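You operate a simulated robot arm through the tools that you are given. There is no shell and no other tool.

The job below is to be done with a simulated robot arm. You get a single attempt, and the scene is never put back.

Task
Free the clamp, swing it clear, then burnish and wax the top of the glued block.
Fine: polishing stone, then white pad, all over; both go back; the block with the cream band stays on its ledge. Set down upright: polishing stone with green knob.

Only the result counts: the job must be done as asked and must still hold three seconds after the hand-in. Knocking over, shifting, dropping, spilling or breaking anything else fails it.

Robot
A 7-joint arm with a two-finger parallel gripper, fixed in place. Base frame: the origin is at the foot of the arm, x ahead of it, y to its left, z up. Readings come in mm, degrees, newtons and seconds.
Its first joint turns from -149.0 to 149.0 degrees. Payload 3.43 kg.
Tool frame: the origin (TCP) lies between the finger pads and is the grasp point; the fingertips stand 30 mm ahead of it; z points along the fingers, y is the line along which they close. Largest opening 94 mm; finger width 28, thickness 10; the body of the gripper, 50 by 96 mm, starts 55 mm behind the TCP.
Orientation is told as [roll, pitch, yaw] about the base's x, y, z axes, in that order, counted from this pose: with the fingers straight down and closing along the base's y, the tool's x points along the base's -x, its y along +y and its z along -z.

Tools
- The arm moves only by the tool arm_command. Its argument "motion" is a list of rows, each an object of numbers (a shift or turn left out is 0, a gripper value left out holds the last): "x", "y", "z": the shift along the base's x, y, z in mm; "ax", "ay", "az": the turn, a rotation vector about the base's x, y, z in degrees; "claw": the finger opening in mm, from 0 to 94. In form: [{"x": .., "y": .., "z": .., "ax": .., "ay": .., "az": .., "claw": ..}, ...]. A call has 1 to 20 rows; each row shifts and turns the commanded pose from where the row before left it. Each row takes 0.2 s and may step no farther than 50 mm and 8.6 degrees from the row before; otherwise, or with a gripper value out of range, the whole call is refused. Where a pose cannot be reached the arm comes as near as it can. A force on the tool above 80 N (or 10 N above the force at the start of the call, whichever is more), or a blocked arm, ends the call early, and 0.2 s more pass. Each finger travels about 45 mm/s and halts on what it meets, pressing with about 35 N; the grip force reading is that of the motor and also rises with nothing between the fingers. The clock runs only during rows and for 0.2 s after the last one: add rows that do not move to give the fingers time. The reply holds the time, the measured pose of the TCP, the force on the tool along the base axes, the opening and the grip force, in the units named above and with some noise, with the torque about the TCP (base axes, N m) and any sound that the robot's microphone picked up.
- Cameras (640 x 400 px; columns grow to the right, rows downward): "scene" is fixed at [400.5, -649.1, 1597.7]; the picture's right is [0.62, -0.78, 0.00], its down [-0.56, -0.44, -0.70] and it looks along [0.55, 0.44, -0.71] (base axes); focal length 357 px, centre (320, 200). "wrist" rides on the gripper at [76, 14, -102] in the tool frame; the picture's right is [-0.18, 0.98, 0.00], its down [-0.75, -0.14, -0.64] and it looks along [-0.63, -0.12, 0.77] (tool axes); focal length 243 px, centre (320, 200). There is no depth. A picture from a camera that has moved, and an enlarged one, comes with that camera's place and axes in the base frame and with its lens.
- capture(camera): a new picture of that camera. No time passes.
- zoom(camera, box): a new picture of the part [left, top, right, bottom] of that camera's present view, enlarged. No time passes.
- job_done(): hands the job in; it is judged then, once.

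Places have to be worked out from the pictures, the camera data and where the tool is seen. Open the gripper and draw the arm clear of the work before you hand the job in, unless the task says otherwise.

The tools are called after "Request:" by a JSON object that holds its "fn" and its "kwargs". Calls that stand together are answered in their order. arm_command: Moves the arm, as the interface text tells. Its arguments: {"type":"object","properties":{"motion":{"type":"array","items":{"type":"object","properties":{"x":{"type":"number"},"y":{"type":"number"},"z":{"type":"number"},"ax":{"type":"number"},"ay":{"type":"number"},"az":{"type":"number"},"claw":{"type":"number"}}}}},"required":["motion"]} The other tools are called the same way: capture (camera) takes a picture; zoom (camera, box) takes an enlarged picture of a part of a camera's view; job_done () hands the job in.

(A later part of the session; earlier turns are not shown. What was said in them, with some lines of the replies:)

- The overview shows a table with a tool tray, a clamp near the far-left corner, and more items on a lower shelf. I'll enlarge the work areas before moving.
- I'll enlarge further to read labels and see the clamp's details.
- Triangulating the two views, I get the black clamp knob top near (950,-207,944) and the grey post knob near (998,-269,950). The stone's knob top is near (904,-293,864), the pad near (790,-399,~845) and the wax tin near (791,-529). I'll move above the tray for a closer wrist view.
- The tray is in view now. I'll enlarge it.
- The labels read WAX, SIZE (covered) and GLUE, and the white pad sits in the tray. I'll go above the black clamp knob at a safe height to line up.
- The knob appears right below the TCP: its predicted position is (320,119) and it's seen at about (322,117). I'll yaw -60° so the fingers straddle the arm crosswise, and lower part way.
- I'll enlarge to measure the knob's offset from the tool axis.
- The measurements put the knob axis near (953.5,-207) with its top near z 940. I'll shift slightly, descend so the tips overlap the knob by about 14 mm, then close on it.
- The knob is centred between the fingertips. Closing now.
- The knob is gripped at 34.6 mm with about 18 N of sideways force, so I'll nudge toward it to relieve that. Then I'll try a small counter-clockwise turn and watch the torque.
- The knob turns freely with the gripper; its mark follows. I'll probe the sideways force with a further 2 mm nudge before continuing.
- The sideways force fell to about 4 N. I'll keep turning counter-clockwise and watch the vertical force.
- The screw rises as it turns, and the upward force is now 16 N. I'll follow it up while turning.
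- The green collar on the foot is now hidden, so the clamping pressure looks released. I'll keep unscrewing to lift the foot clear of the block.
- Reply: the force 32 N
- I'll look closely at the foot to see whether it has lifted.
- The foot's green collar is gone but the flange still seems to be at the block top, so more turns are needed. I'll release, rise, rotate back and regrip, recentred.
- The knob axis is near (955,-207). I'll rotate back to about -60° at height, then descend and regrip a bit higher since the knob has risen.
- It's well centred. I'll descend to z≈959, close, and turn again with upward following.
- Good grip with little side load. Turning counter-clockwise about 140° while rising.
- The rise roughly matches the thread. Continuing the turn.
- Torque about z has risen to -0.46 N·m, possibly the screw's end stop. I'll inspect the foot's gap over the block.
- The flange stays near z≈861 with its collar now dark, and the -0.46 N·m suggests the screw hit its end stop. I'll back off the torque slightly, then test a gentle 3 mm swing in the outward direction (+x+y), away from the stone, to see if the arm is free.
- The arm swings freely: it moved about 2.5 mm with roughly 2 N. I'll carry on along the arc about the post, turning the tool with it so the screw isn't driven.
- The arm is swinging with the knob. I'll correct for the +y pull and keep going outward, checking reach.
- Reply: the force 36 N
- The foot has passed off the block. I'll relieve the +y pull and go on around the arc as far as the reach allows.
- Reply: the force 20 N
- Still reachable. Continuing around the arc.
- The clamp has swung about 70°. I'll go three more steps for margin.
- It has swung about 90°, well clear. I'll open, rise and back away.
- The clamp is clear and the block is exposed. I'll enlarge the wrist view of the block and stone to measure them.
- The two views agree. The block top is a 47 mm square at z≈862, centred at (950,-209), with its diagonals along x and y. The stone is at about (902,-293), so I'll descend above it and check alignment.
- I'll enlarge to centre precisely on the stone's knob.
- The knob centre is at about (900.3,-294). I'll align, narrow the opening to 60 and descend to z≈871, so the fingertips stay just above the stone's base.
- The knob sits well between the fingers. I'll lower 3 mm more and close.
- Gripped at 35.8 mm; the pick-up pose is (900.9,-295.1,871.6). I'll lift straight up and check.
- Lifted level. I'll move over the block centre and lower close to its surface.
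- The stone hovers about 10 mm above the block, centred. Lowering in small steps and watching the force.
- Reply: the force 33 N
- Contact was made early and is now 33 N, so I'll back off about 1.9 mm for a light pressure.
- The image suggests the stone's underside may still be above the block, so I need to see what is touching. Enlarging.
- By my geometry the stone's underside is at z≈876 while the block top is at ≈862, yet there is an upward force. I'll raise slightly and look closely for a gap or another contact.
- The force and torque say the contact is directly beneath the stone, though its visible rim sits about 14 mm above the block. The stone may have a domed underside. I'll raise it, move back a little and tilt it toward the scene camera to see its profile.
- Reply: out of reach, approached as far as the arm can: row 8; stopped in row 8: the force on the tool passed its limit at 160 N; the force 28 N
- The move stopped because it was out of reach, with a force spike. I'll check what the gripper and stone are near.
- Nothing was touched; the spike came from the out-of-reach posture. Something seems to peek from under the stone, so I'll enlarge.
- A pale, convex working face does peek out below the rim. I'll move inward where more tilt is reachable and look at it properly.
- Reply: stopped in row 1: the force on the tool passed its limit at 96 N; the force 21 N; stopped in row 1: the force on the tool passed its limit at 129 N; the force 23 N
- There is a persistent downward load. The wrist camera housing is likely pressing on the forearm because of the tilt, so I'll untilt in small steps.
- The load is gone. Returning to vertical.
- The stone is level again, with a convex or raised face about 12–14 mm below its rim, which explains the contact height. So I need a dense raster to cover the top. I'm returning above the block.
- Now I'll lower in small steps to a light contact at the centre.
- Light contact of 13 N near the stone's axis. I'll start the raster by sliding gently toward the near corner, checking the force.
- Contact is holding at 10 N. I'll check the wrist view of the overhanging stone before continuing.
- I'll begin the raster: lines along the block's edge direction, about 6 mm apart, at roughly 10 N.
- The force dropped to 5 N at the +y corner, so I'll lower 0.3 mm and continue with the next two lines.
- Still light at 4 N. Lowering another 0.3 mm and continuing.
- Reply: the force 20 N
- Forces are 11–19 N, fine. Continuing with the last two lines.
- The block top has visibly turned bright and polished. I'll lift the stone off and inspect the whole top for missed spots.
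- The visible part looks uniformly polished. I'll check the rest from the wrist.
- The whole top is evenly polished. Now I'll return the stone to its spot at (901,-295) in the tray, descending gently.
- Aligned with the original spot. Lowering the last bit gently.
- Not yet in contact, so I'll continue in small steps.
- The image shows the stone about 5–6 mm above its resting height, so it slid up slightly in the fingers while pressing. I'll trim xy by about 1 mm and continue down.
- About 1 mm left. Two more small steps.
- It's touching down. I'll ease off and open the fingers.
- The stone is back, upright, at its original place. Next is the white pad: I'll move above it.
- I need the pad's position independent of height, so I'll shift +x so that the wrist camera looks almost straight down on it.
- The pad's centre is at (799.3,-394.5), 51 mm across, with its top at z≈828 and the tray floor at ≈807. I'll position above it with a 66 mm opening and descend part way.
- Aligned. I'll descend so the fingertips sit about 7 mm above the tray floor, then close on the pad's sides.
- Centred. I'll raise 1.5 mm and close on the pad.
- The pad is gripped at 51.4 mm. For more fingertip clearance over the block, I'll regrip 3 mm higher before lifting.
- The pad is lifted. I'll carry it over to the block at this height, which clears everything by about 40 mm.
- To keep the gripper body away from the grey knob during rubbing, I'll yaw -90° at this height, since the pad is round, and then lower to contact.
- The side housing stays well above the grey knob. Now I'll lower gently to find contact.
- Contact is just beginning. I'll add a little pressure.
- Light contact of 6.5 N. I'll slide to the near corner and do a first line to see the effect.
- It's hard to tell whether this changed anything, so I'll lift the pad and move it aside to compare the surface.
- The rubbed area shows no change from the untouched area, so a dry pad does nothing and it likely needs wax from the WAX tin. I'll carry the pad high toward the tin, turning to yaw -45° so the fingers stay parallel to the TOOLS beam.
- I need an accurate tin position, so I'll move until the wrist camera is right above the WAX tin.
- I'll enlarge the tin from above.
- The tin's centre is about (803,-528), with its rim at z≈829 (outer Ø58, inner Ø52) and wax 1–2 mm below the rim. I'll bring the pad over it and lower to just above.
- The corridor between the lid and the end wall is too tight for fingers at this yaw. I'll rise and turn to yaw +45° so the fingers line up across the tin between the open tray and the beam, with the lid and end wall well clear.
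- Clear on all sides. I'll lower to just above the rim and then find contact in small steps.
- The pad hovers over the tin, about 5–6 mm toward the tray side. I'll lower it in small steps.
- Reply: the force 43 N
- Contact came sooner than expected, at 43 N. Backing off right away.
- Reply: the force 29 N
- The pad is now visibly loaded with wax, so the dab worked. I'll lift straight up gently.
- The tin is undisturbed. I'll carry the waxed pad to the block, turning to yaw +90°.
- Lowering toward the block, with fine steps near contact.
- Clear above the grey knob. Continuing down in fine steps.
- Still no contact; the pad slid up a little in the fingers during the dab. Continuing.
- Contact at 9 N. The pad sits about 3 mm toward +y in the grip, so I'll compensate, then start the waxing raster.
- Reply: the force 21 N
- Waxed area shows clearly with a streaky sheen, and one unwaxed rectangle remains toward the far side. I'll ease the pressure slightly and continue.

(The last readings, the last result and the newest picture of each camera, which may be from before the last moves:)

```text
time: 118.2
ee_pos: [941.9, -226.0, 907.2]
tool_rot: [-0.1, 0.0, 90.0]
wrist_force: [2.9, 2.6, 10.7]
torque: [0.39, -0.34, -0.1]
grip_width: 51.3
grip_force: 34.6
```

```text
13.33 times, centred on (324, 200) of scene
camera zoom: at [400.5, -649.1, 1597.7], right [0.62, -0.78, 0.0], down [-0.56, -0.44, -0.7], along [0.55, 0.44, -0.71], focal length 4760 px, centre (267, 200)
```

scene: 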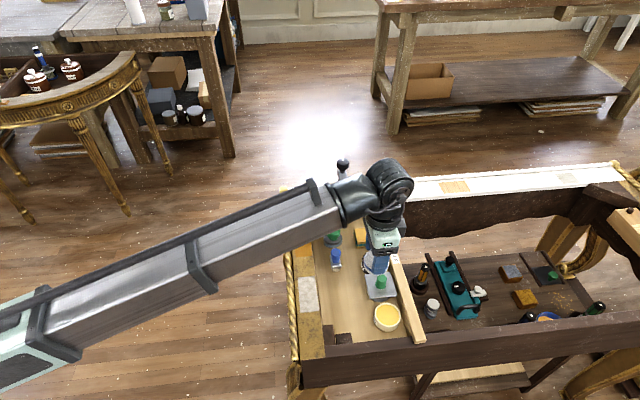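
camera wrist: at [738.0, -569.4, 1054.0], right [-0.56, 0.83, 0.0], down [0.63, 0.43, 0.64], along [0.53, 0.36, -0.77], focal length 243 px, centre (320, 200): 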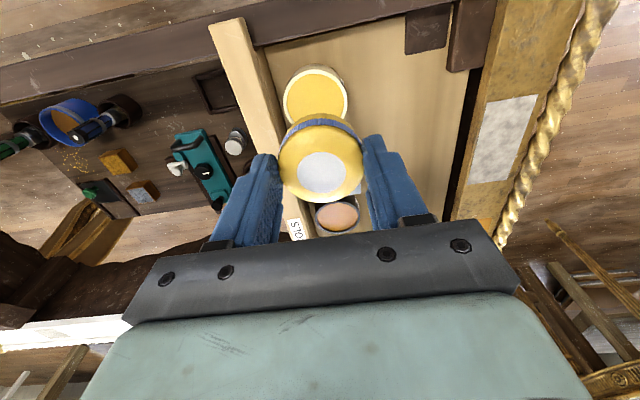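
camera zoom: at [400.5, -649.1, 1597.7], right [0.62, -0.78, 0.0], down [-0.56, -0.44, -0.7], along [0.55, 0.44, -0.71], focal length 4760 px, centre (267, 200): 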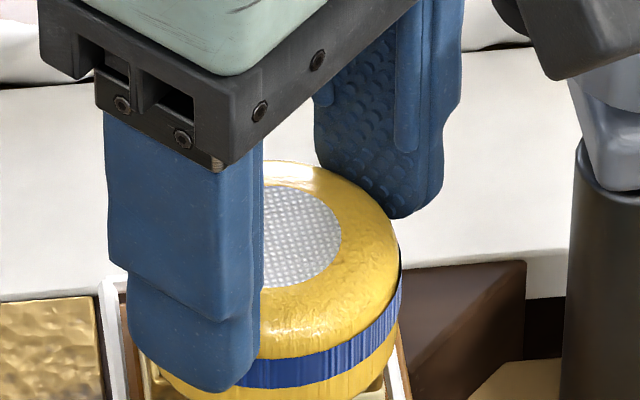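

Force is steady around 11 N. Two more lines to finish the far side.

Request:
{"fn": "arm_command", "kwargs": {"motion": [{"x": 5, "y": -5}, {"x": 6, "y": 6}, {"x": 6, "y": 6}, {"x": 6, "y": 6}, {"x": 5, "y": 5}, {"x": 3, "y": -3}, {"x": -6, "y": -6}, {"x": -6, "y": -6}, {"x": -6, "y": -6}, {"x": -5, "y": -5}]}}

Request:
{"fn": "arm_command", "kwargs": {"motion": [{"x": 6, "y": 6}, {"x": 6, "y": 6}, {"x": 6, "y": 6}, {"x": 5, "y": 5}, {}]}}

Request:
{"fn": "zoom", "kwargs": {"camera": "scene", "box": [300, 185, 348, 215]}}

```text
time: 120.4
ee_pos: [952.5, -235.3, 907.0]
tool_rot: [-0.1, 0.1, 90.0]
wrist_force: [3.1, 2.9, 9.7]
torque: [0.3, -0.23, -0.04]
grip_width: 51.3
grip_force: 35.3
```

```text
time: 121.6
ee_pos: [975.4, -212.6, 908.6]
tool_rot: [0.1, 0.0, 90.0]
wrist_force: [-1.1, -0.9, 1.8]
torque: [-0.06, 0.11, 0.02]
grip_width: 51.3
grip_force: 35.6
```

```text
13.33 times, centred on (324, 200) of scene
camera zoom: at [400.5, -649.1, 1597.7], right [0.62, -0.78, 0.0], down [-0.56, -0.44, -0.7], along [0.55, 0.44, -0.71], focal length 4760 px, centre (267, 200)
```

zoom: 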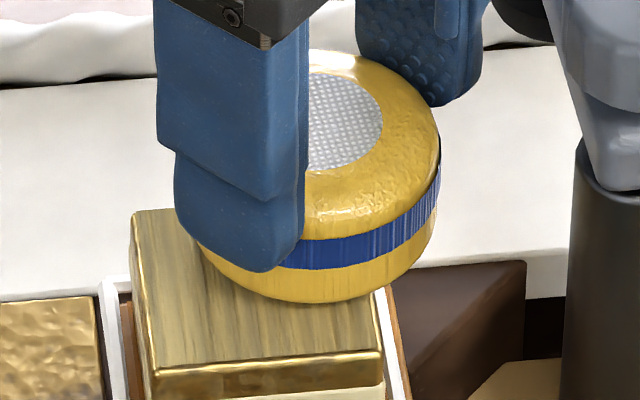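

The visible part is all waxed. Pressure is light at this far corner, so I'll add 0.5 mm and rub there briefly, then lift off and inspect.

Request:
{"fn": "arm_command", "kwargs": {"motion": [{"z": -0.5}, {"x": -4, "y": -4}, {"x": -4, "y": 4}, {"x": 4, "y": 4}, {"x": 4, "y": -4}, {}]}}

Request:
{"fn": "arm_command", "kwargs": {"motion": [{"z": 5}, {"z": 15}, {"z": 25}, {"x": -25, "y": -25}, {"x": -25, "y": -25}, {"x": -25, "y": -25}, {"x": -25, "y": -25}, {}]}}

Request:
{"fn": "zoom", "kwargs": {"camera": "scene", "box": [300, 190, 348, 220]}}

Request:
{"fn": "capture", "kwargs": {"camera": "wrist"}}

```text
time: 123.0
ee_pos: [975.4, -210.7, 906.5]
tool_rot: [-0.1, 0.1, 90.0]
wrist_force: [-2.2, 2.5, 6.4]
torque: [0.25, 0.22, -0.02]
grip_width: 51.3
grip_force: 34.9
```

```text
time: 124.8
ee_pos: [874.8, -311.9, 952.7]
tool_rot: [-0.2, 0.1, 90.0]
wrist_force: [-0.8, -0.5, -0.8]
torque: [0.0, -0.01, 0.02]
grip_width: 51.2
grip_force: 35.1
```

```text
13.33 times, centred on (324, 205) of scene
camera zoom: at [400.5, -649.1, 1597.7], right [0.62, -0.78, 0.0], down [-0.56, -0.44, -0.7], along [0.55, 0.44, -0.71], focal length 4760 px, centre (267, 133)
```

zoom: 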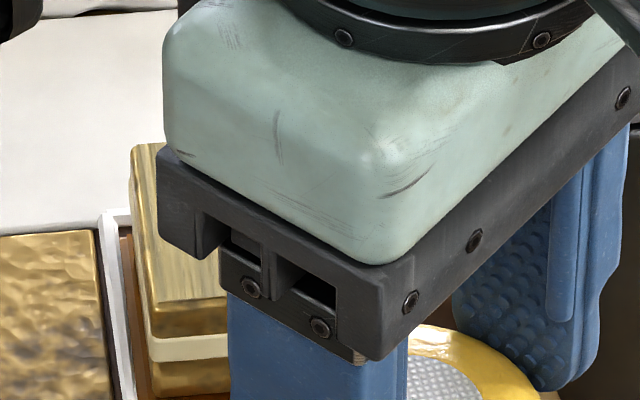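

```text
taken
camera wrist: at [858.7, -388.1, 1054.6], right [-0.98, 0.18, 0.0], down [0.14, 0.75, 0.64], along [0.12, 0.63, -0.77], focal length 243 px, centre (320, 200)
```

wrist: 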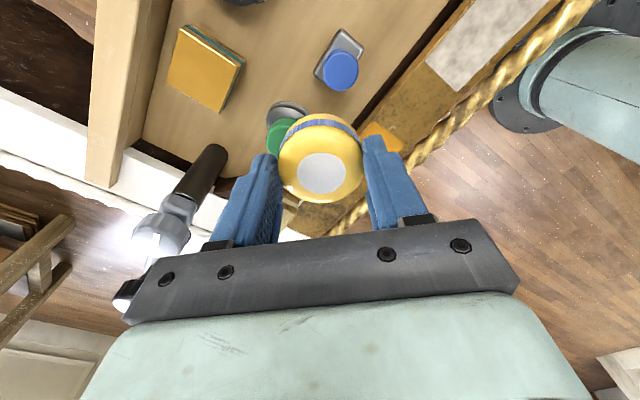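

The gripper hides the block from here, so I'll continue to the pad's home above (799,-395), turning back to yaw 0, and then inspect.

Request:
{"fn": "arm_command", "kwargs": {"motion": [{"x": -10, "y": -10, "z": 5, "az": -8.2}, {"x": -10, "y": -10, "az": -8.2}, {"x": -10, "y": -10, "az": -8.2}, {"x": -10, "y": -10, "az": -8.2}, {"x": -10, "y": -10, "az": -8.2}, {"x": -10, "y": -10, "az": -8.2}, {"x": -10, "y": -10, "az": -8.2}, {"x": -5, "y": -10, "az": -8.2}, {"az": -8.2}, {"az": -8.2}, {"az": -8}, {}]}}

Request:
{"fn": "zoom", "kwargs": {"camera": "scene", "box": [300, 190, 348, 220]}}

Request:
{"fn": "capture", "kwargs": {"camera": "wrist"}}

Request:
{"fn": "zoom", "kwargs": {"camera": "scene", "box": [290, 220, 402, 290]}}

```text
time: 127.4
ee_pos: [799.8, -391.8, 956.2]
tool_rot: [0.0, 0.1, -0.1]
wrist_force: [0.4, -0.1, 1.0]
torque: [-0.03, -0.02, 0.02]
grip_width: 51.4
grip_force: 35.2
```

```text
13.33 times, centred on (324, 205) of scene
camera zoom: at [400.5, -649.1, 1597.7], right [0.62, -0.78, 0.0], down [-0.56, -0.44, -0.7], along [0.55, 0.44, -0.71], focal length 4760 px, centre (267, 133)
```

zoom: 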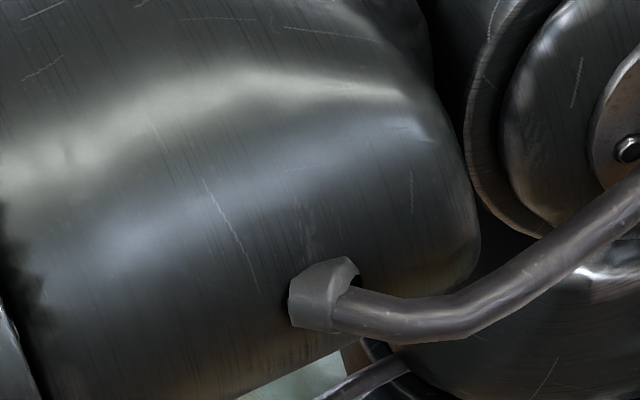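

```text
taken
camera wrist: at [722.8, -376.8, 1059.4], right [0.19, 0.98, 0.0], down [0.75, -0.14, 0.64], along [0.63, -0.12, -0.77], focal length 243 px, centre (320, 200)
```

wrist: 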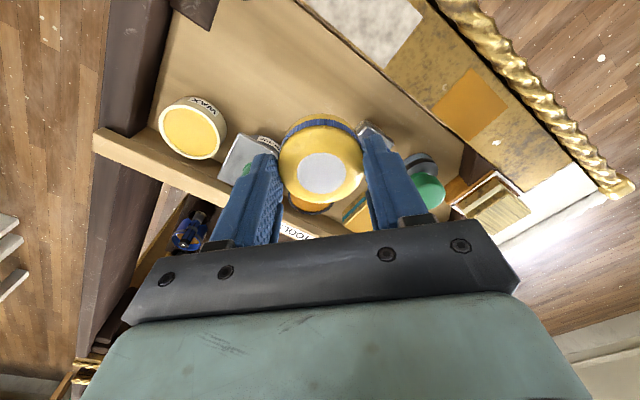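

```text
5.71 times, centred on (346, 255) of scene
camera zoom: at [400.5, -649.1, 1597.7], right [0.62, -0.78, 0.0], down [-0.56, -0.44, -0.7], along [0.55, 0.44, -0.71], focal length 2040 px, centre (171, -114)
```

zoom: 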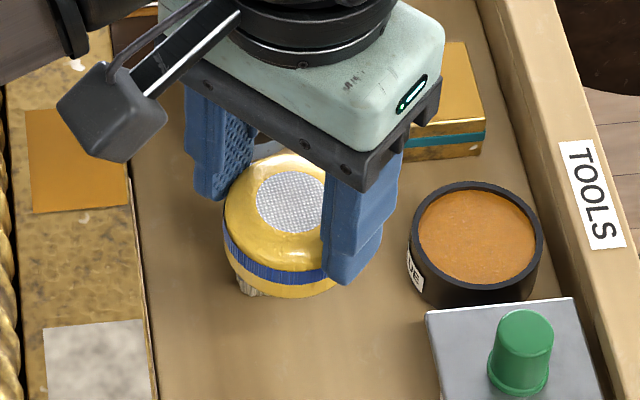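

I'll enlarge the block from the wrist camera to check that the wax covers everything.

Request:
{"fn": "zoom", "kwargs": {"camera": "wrist", "box": [440, 165, 552, 235]}}

```text
5.71 times, centred on (496, 200) of wrist
camera zoom: at [722.8, -376.8, 1059.4], right [0.19, 0.98, 0.0], down [0.75, -0.14, 0.64], along [0.63, -0.12, -0.77], focal length 1386 px, centre (-686, 200)
```

zoom: 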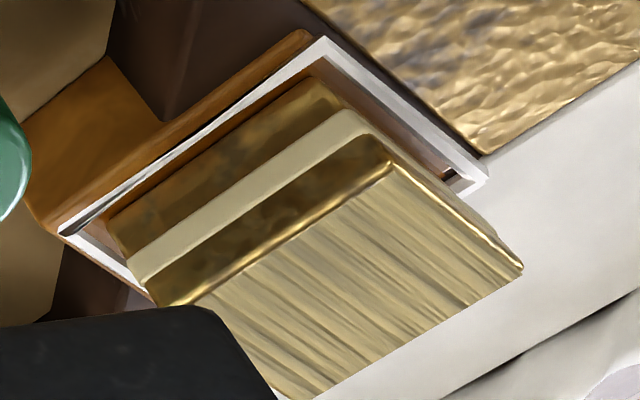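

Nearly everything visible is waxed, but one corner is hidden. I'll shift to a spot where the whole block was visible before.

Request:
{"fn": "arm_command", "kwargs": {"motion": [{"x": 20, "z": 10}, {"x": 20, "z": 10}, {"x": 20, "z": 8}, {}]}}

Request:
{"fn": "capture", "kwargs": {"camera": "wrist"}}

Request:
{"fn": "zoom", "kwargs": {"camera": "wrist", "box": [440, 100, 552, 170]}}

Request:
{"fn": "zoom", "kwargs": {"camera": "scene", "box": [300, 190, 348, 220]}}

```text
time: 128.4
ee_pos: [859.4, -390.0, 984.4]
tool_rot: [-0.1, 0.0, -0.1]
wrist_force: [-0.3, -0.1, 0.5]
torque: [0.0, -0.02, 0.0]
grip_width: 51.3
grip_force: 35.3
```

```text
taken
camera wrist: at [782.6, -375.7, 1087.1], right [0.18, 0.98, 0.0], down [0.75, -0.14, 0.64], along [0.63, -0.12, -0.77], focal length 243 px, centre (320, 200)
```

wrist: 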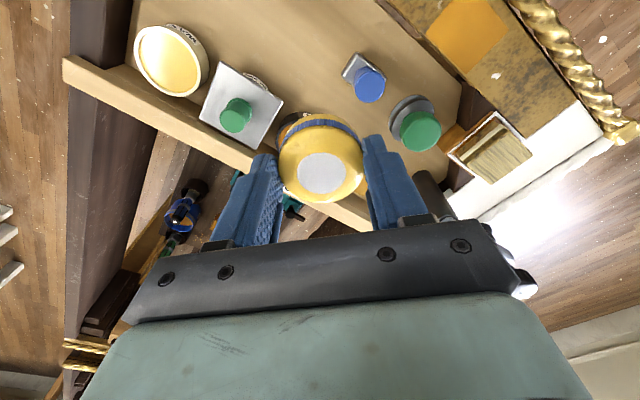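

```text
5.71 times, centred on (496, 135) of wrist
camera zoom: at [782.6, -375.7, 1087.1], right [0.18, 0.98, 0.0], down [0.75, -0.14, 0.64], along [0.63, -0.12, -0.77], focal length 1386 px, centre (-686, 571)
```

zoom: 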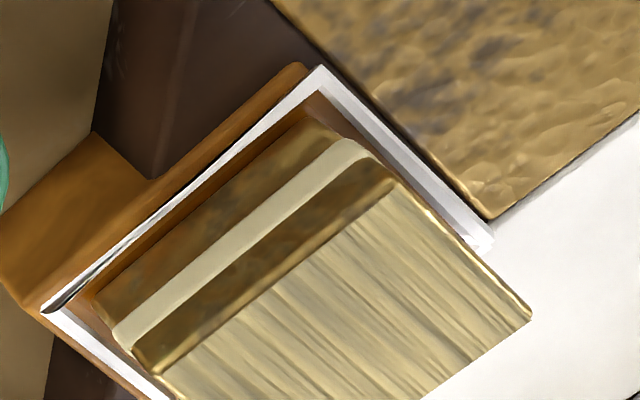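

```text
13.33 times, centred on (324, 205) of scene
camera zoom: at [400.5, -649.1, 1597.7], right [0.62, -0.78, 0.0], down [-0.56, -0.44, -0.7], along [0.55, 0.44, -0.71], focal length 4760 px, centre (267, 133)
```

zoom: 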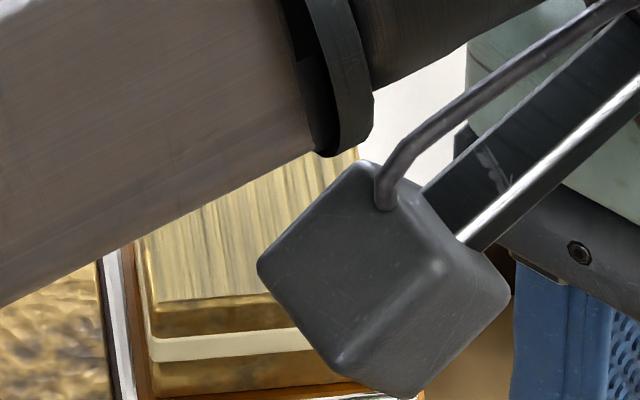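

Request:
{"fn": "zoom", "kwargs": {"camera": "wrist", "box": [440, 130, 552, 200]}}

```text
5.71 times, centred on (496, 165) of wrist
camera zoom: at [782.6, -375.7, 1087.1], right [0.18, 0.98, 0.0], down [0.75, -0.14, 0.64], along [0.63, -0.12, -0.77], focal length 1386 px, centre (-686, 400)
```

zoom: 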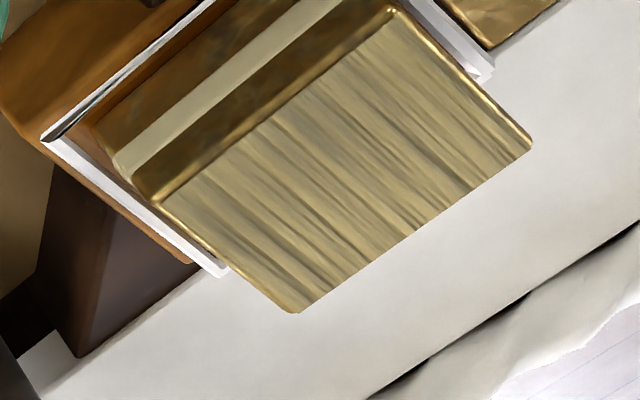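

The whole top, corners included, is waxed. Now I'll return the pad to its home at (799,-395.4).

Request:
{"fn": "arm_command", "kwargs": {"motion": [{"x": -20, "y": -2}, {"x": -20, "y": -2}, {"x": -20.5, "y": -1.5}, {"z": -30}, {"z": -30}, {"z": -30}, {"z": -25}, {"z": -10}, {}]}}

Request:
{"fn": "zoom", "kwargs": {"camera": "scene", "box": [310, 260, 374, 300]}}

```text
time: 130.4
ee_pos: [799.0, -398.3, 859.5]
tool_rot: [-0.1, 0.1, 0.1]
wrist_force: [0.2, -0.3, -0.1]
torque: [0.0, -0.03, -0.01]
grip_width: 51.3
grip_force: 34.5
```

```text
10.00 times, centred on (342, 280) of scene
camera zoom: at [400.5, -649.1, 1597.7], right [0.62, -0.78, 0.0], down [-0.56, -0.44, -0.7], along [0.55, 0.44, -0.71], focal length 3570 px, centre (100, -600)
```

zoom: 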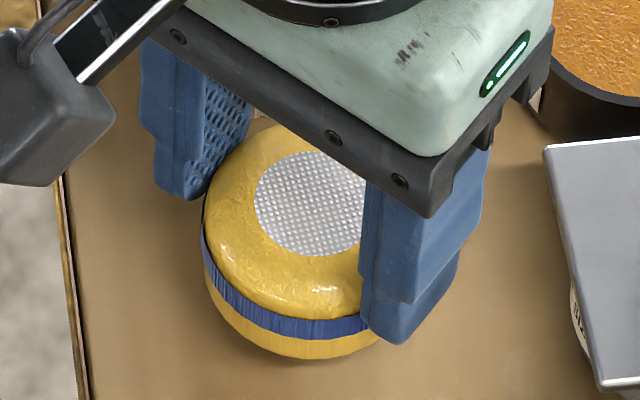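

The pad is about 1–1.5 mm off toward -y. I'll correct that and lower the remaining ~12 mm gently.

Request:
{"fn": "arm_command", "kwargs": {"motion": [{"x": -0.5, "y": 1.5, "z": -4}, {"z": -4}, {"z": -1.5}, {}]}}

Request:
{"fn": "zoom", "kwargs": {"camera": "scene", "box": [310, 260, 374, 300]}}

```text
time: 131.4
ee_pos: [799.1, -395.3, 851.7]
tool_rot: [-0.1, 0.1, -0.1]
wrist_force: [0.6, 0.1, -0.5]
torque: [-0.02, -0.01, 0.01]
grip_width: 51.4
grip_force: 34.7
```

```text
10.00 times, centred on (342, 280) of scene
camera zoom: at [400.5, -649.1, 1597.7], right [0.62, -0.78, 0.0], down [-0.56, -0.44, -0.7], along [0.55, 0.44, -0.71], focal length 3570 px, centre (100, -600)
```

zoom: 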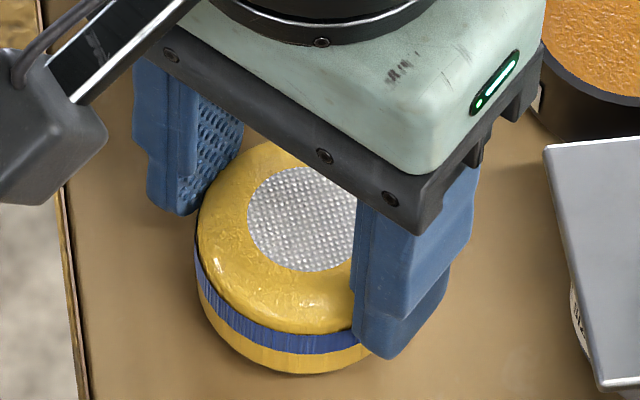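

Aligned now; about 4 mm to go.

Request:
{"fn": "arm_command", "kwargs": {"motion": [{"z": -1.5}, {"z": -1}, {"z": -0.7}, {}]}}

```text
time: 132.4
ee_pos: [799.0, -396.2, 845.8]
tool_rot: [-0.1, 0.1, 0.0]
wrist_force: [0.0, 0.3, 0.1]
torque: [0.01, 0.01, -0.02]
grip_width: 51.6
grip_force: 35.4
```

Request:
{"fn": "arm_command", "kwargs": {"motion": [{"z": -0.7}, {"z": -0.6}, {}]}}

```text
time: 133.2
ee_pos: [798.7, -396.1, 845.5]
tool_rot: [-0.2, 0.1, 0.0]
wrist_force: [0.8, 2.0, 7.8]
torque: [0.1, -0.13, 0.01]
grip_width: 51.3
grip_force: 35.4
```

The pad has touched down at 8 N. I'll ease off, open, and rise straight up.

Request:
{"fn": "arm_command", "kwargs": {"motion": [{"z": 0.4}, {"claw": 56}, {"claw": 62}, {"claw": 66}, {}, {"z": 8}, {"z": 15}, {"z": 25}, {"z": 30}, {"z": 30}, {}]}}

Request:
{"fn": "capture", "kwargs": {"camera": "wrist"}}

Request:
{"fn": "zoom", "kwargs": {"camera": "scene", "box": [310, 260, 374, 300]}}

```text
time: 135.6
ee_pos: [797.8, -396.6, 953.0]
tool_rot: [-0.1, 0.0, 0.0]
wrist_force: [-0.3, -0.3, 0.7]
torque: [-0.01, 0.01, 0.0]
grip_width: 66.0
grip_force: 0.1
```

```text
taken
camera wrist: at [721.6, -381.6, 1056.1], right [0.18, 0.98, 0.0], down [0.75, -0.14, 0.64], along [0.63, -0.12, -0.77], focal length 243 px, centre (320, 200)
```

wrist: 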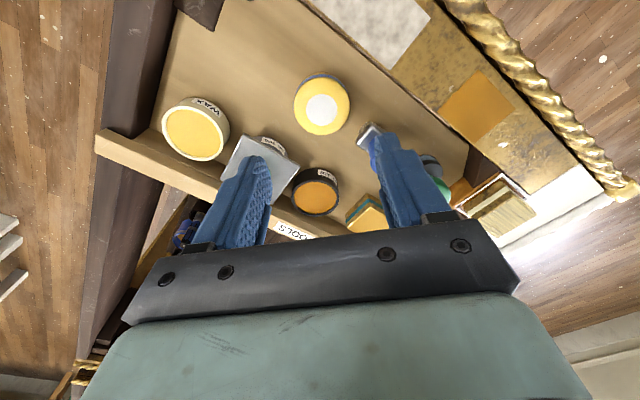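

```text
10.00 times, centred on (342, 280) of scene
camera zoom: at [400.5, -649.1, 1597.7], right [0.62, -0.78, 0.0], down [-0.56, -0.44, -0.7], along [0.55, 0.44, -0.71], focal length 3570 px, centre (100, -600)
```

zoom: 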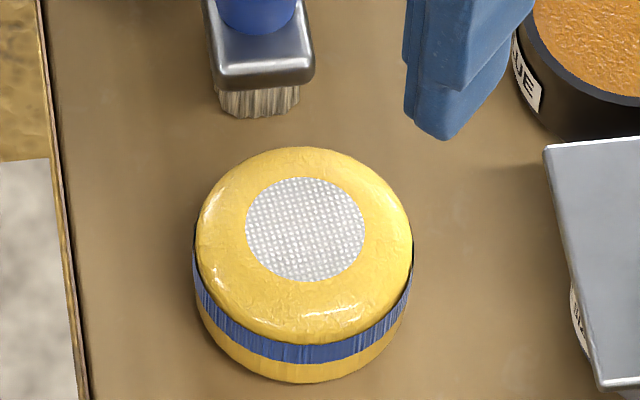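

The pad is back in its original spot. I'll draw the arm up and away, then do a final check.

Request:
{"fn": "arm_command", "kwargs": {"motion": [{"z": 40}, {"z": 40}, {"z": 40}, {"z": 40}, {"z": 40, "x": -20, "y": 30}, {"x": -20, "y": 40}, {"x": -20, "y": 40}, {"y": 45}, {"y": 45}, {"y": 45}, {}]}}

Request:
{"fn": "capture", "kwargs": {"camera": "scene"}}

Request:
{"fn": "zoom", "kwargs": {"camera": "scene", "box": [270, 160, 430, 260]}}

Request:
{"fn": "zoom", "kwargs": {"camera": "scene", "box": [280, 240, 440, 340]}}

```text
refused: row 5 steps farther than a row can; nothing moved
```

```text
taken
```

scene: 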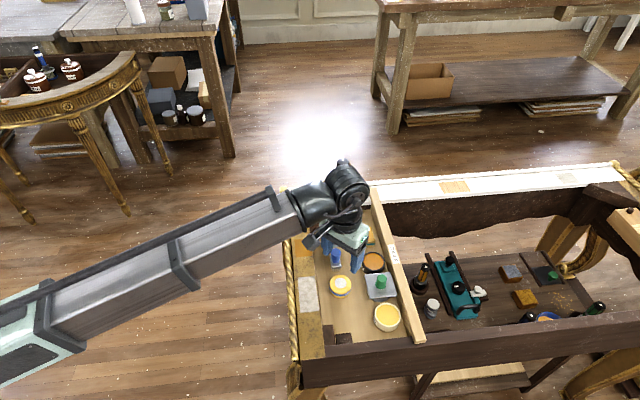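

```text
4.00 times, centred on (350, 210) of scene
camera zoom: at [400.5, -649.1, 1597.7], right [0.62, -0.78, 0.0], down [-0.56, -0.44, -0.7], along [0.55, 0.44, -0.71], focal length 1428 px, centre (200, 160)
```

zoom: 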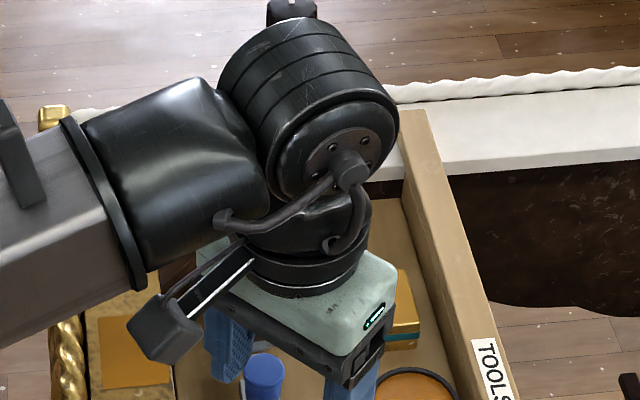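

```text
4.00 times, centred on (360, 290) of scene
camera zoom: at [400.5, -649.1, 1597.7], right [0.62, -0.78, 0.0], down [-0.56, -0.44, -0.7], along [0.55, 0.44, -0.71], focal length 1428 px, centre (160, -160)
```

zoom: 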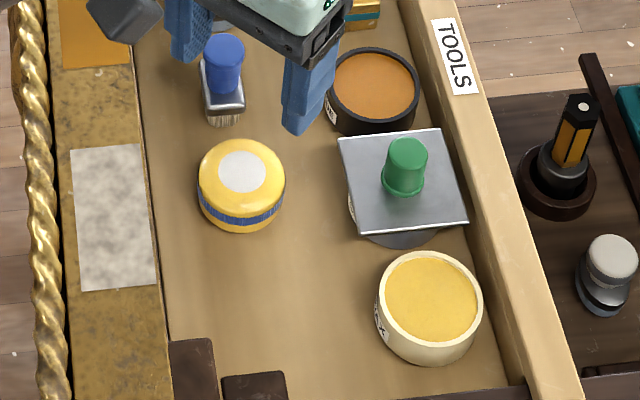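

The move was refused for an oversized row. I'll retry with smaller steps.

Request:
{"fn": "arm_command", "kwargs": {"motion": [{"z": 40}, {"z": 40}, {"z": 40}, {"z": 40}, {"x": -15, "y": 35}, {"x": -15, "y": 40}, {"x": -15, "y": 40}, {"y": 45}, {"y": 45}, {"y": 45}, {"y": 45}, {"y": 45}, {}]}}

Request:
{"fn": "capture", "kwargs": {"camera": "scene"}}

Request:
{"fn": "zoom", "kwargs": {"camera": "scene", "box": [270, 160, 430, 260]}}

Request:
{"fn": "zoom", "kwargs": {"camera": "scene", "box": [300, 190, 348, 220]}}

```text
time: 138.4
ee_pos: [753.8, -56.5, 1115.5]
tool_rot: [-0.1, 0.1, 0.0]
wrist_force: [2.8, -2.2, -7.2]
torque: [-0.02, -0.26, 0.03]
grip_width: 65.7
grip_force: 0.0
```

```text
taken
```

scene: 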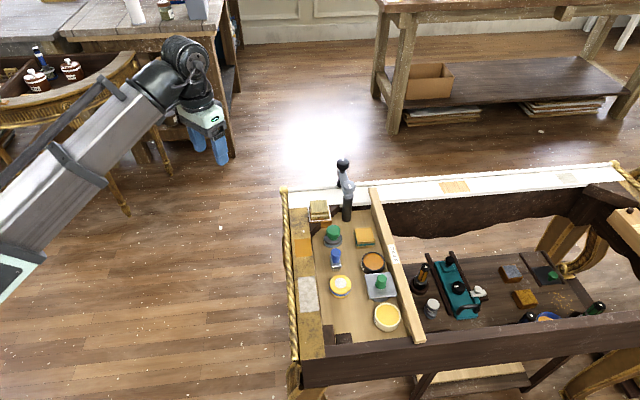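

```text
4.00 times, centred on (350, 210) of scene
camera zoom: at [400.5, -649.1, 1597.7], right [0.62, -0.78, 0.0], down [-0.56, -0.44, -0.7], along [0.55, 0.44, -0.71], focal length 1428 px, centre (200, 160)
```

zoom: 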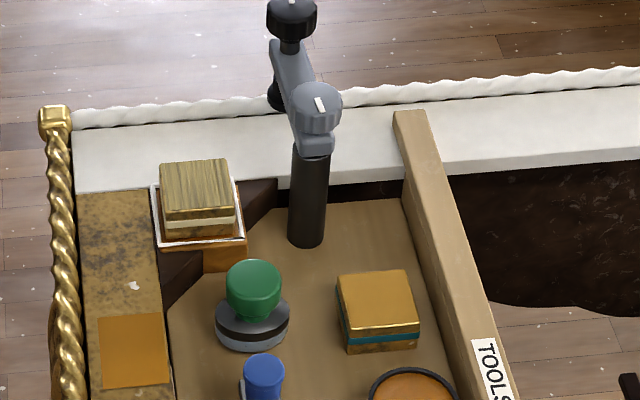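

```text
13.33 times, centred on (324, 205) of scene
camera zoom: at [400.5, -649.1, 1597.7], right [0.62, -0.78, 0.0], down [-0.56, -0.44, -0.7], along [0.55, 0.44, -0.71], focal length 4760 px, centre (267, 133)
```

zoom: 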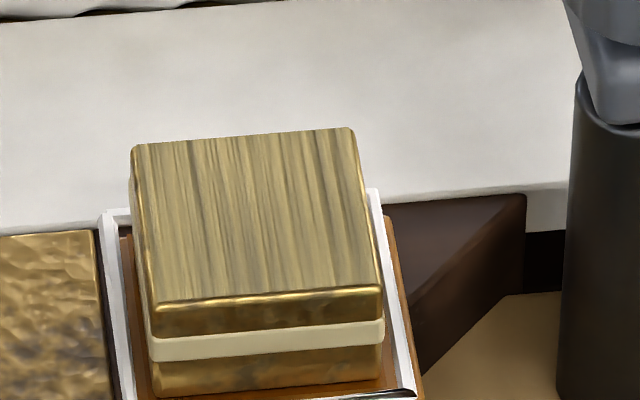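

Final view: the block is in place with its top evenly burnished and waxed. The clamp is swung clear, the stone is upright, and the pad and tins are in their places. One short settle, then hand in.

Request:
{"fn": "arm_command", "kwargs": {"motion": [{}, {}, {}]}}

```text
time: 139.2
ee_pos: [753.3, -57.3, 1115.5]
tool_rot: [-0.2, 0.1, 0.0]
wrist_force: [3.4, 3.1, -6.4]
torque: [-0.61, 0.02, -0.39]
grip_width: 66.0
grip_force: 0.0
```

There's a small steady load, likely the camera housing resting against the forearm in this folded pose. I'll extend slightly to relieve it.

Request:
{"fn": "arm_command", "kwargs": {"motion": [{"x": 15}, {"x": 25}, {"x": 25}, {"x": 20}, {}]}}

Request:
{"fn": "capture", "kwargs": {"camera": "scene"}}

```text
time: 140.4
ee_pos: [838.2, -56.1, 1114.4]
tool_rot: [-0.1, 0.1, 0.0]
wrist_force: [0.0, -0.3, -0.1]
torque: [0.03, -0.02, 0.04]
grip_width: 66.4
grip_force: 0.0
```

```text
taken
```

scene: 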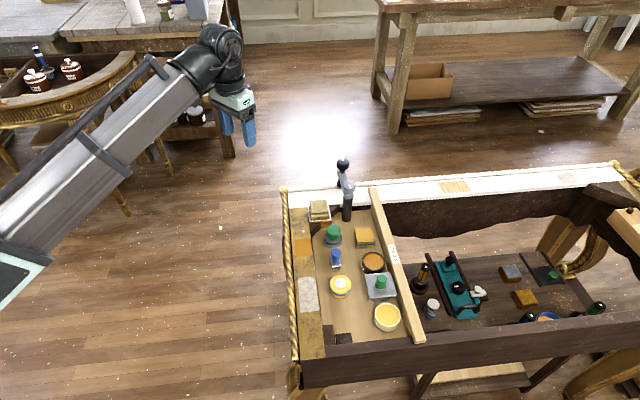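

The arm is free and clear, and everything is in its place. Handing in.

Request:
{"fn": "job_done", "kwargs": {}}

```text
The job is handed in.
```

The job is handed in. The block's top is burnished and waxed all over, and the final pictures show everything in its place.

- **Clamp:** I unscrewed the black knob to its stop and swung the arm about 90° outward, well away from the block.
- **Burnishing:** the polishing stone covered the whole top in close parallel strokes, and it came out evenly bright.
- **Waxing:** the white pad did nothing dry, so I pressed it into the WAX tin first. That press reached 43 N, more than I intended, but the tin stayed where it was. The wax then covered the whole top, corners included.
- **Putting back:** the stone is upright in its original spot and the pad is back in its own. The pad now has wax on it.
- **Block:** the block with the cream band shows at the same place on its ledge as before.

One mishap along the way: when I tilted the stone to look at its underside, the arm stopped out of reach with a force spike of up to 160 N. The pictures showed nothing had been hit. It was probably the camera housing pressing on the robot's own forearm, and the load disappeared when I straightened the tool.

The gripper is open and the arm is clear of the work.
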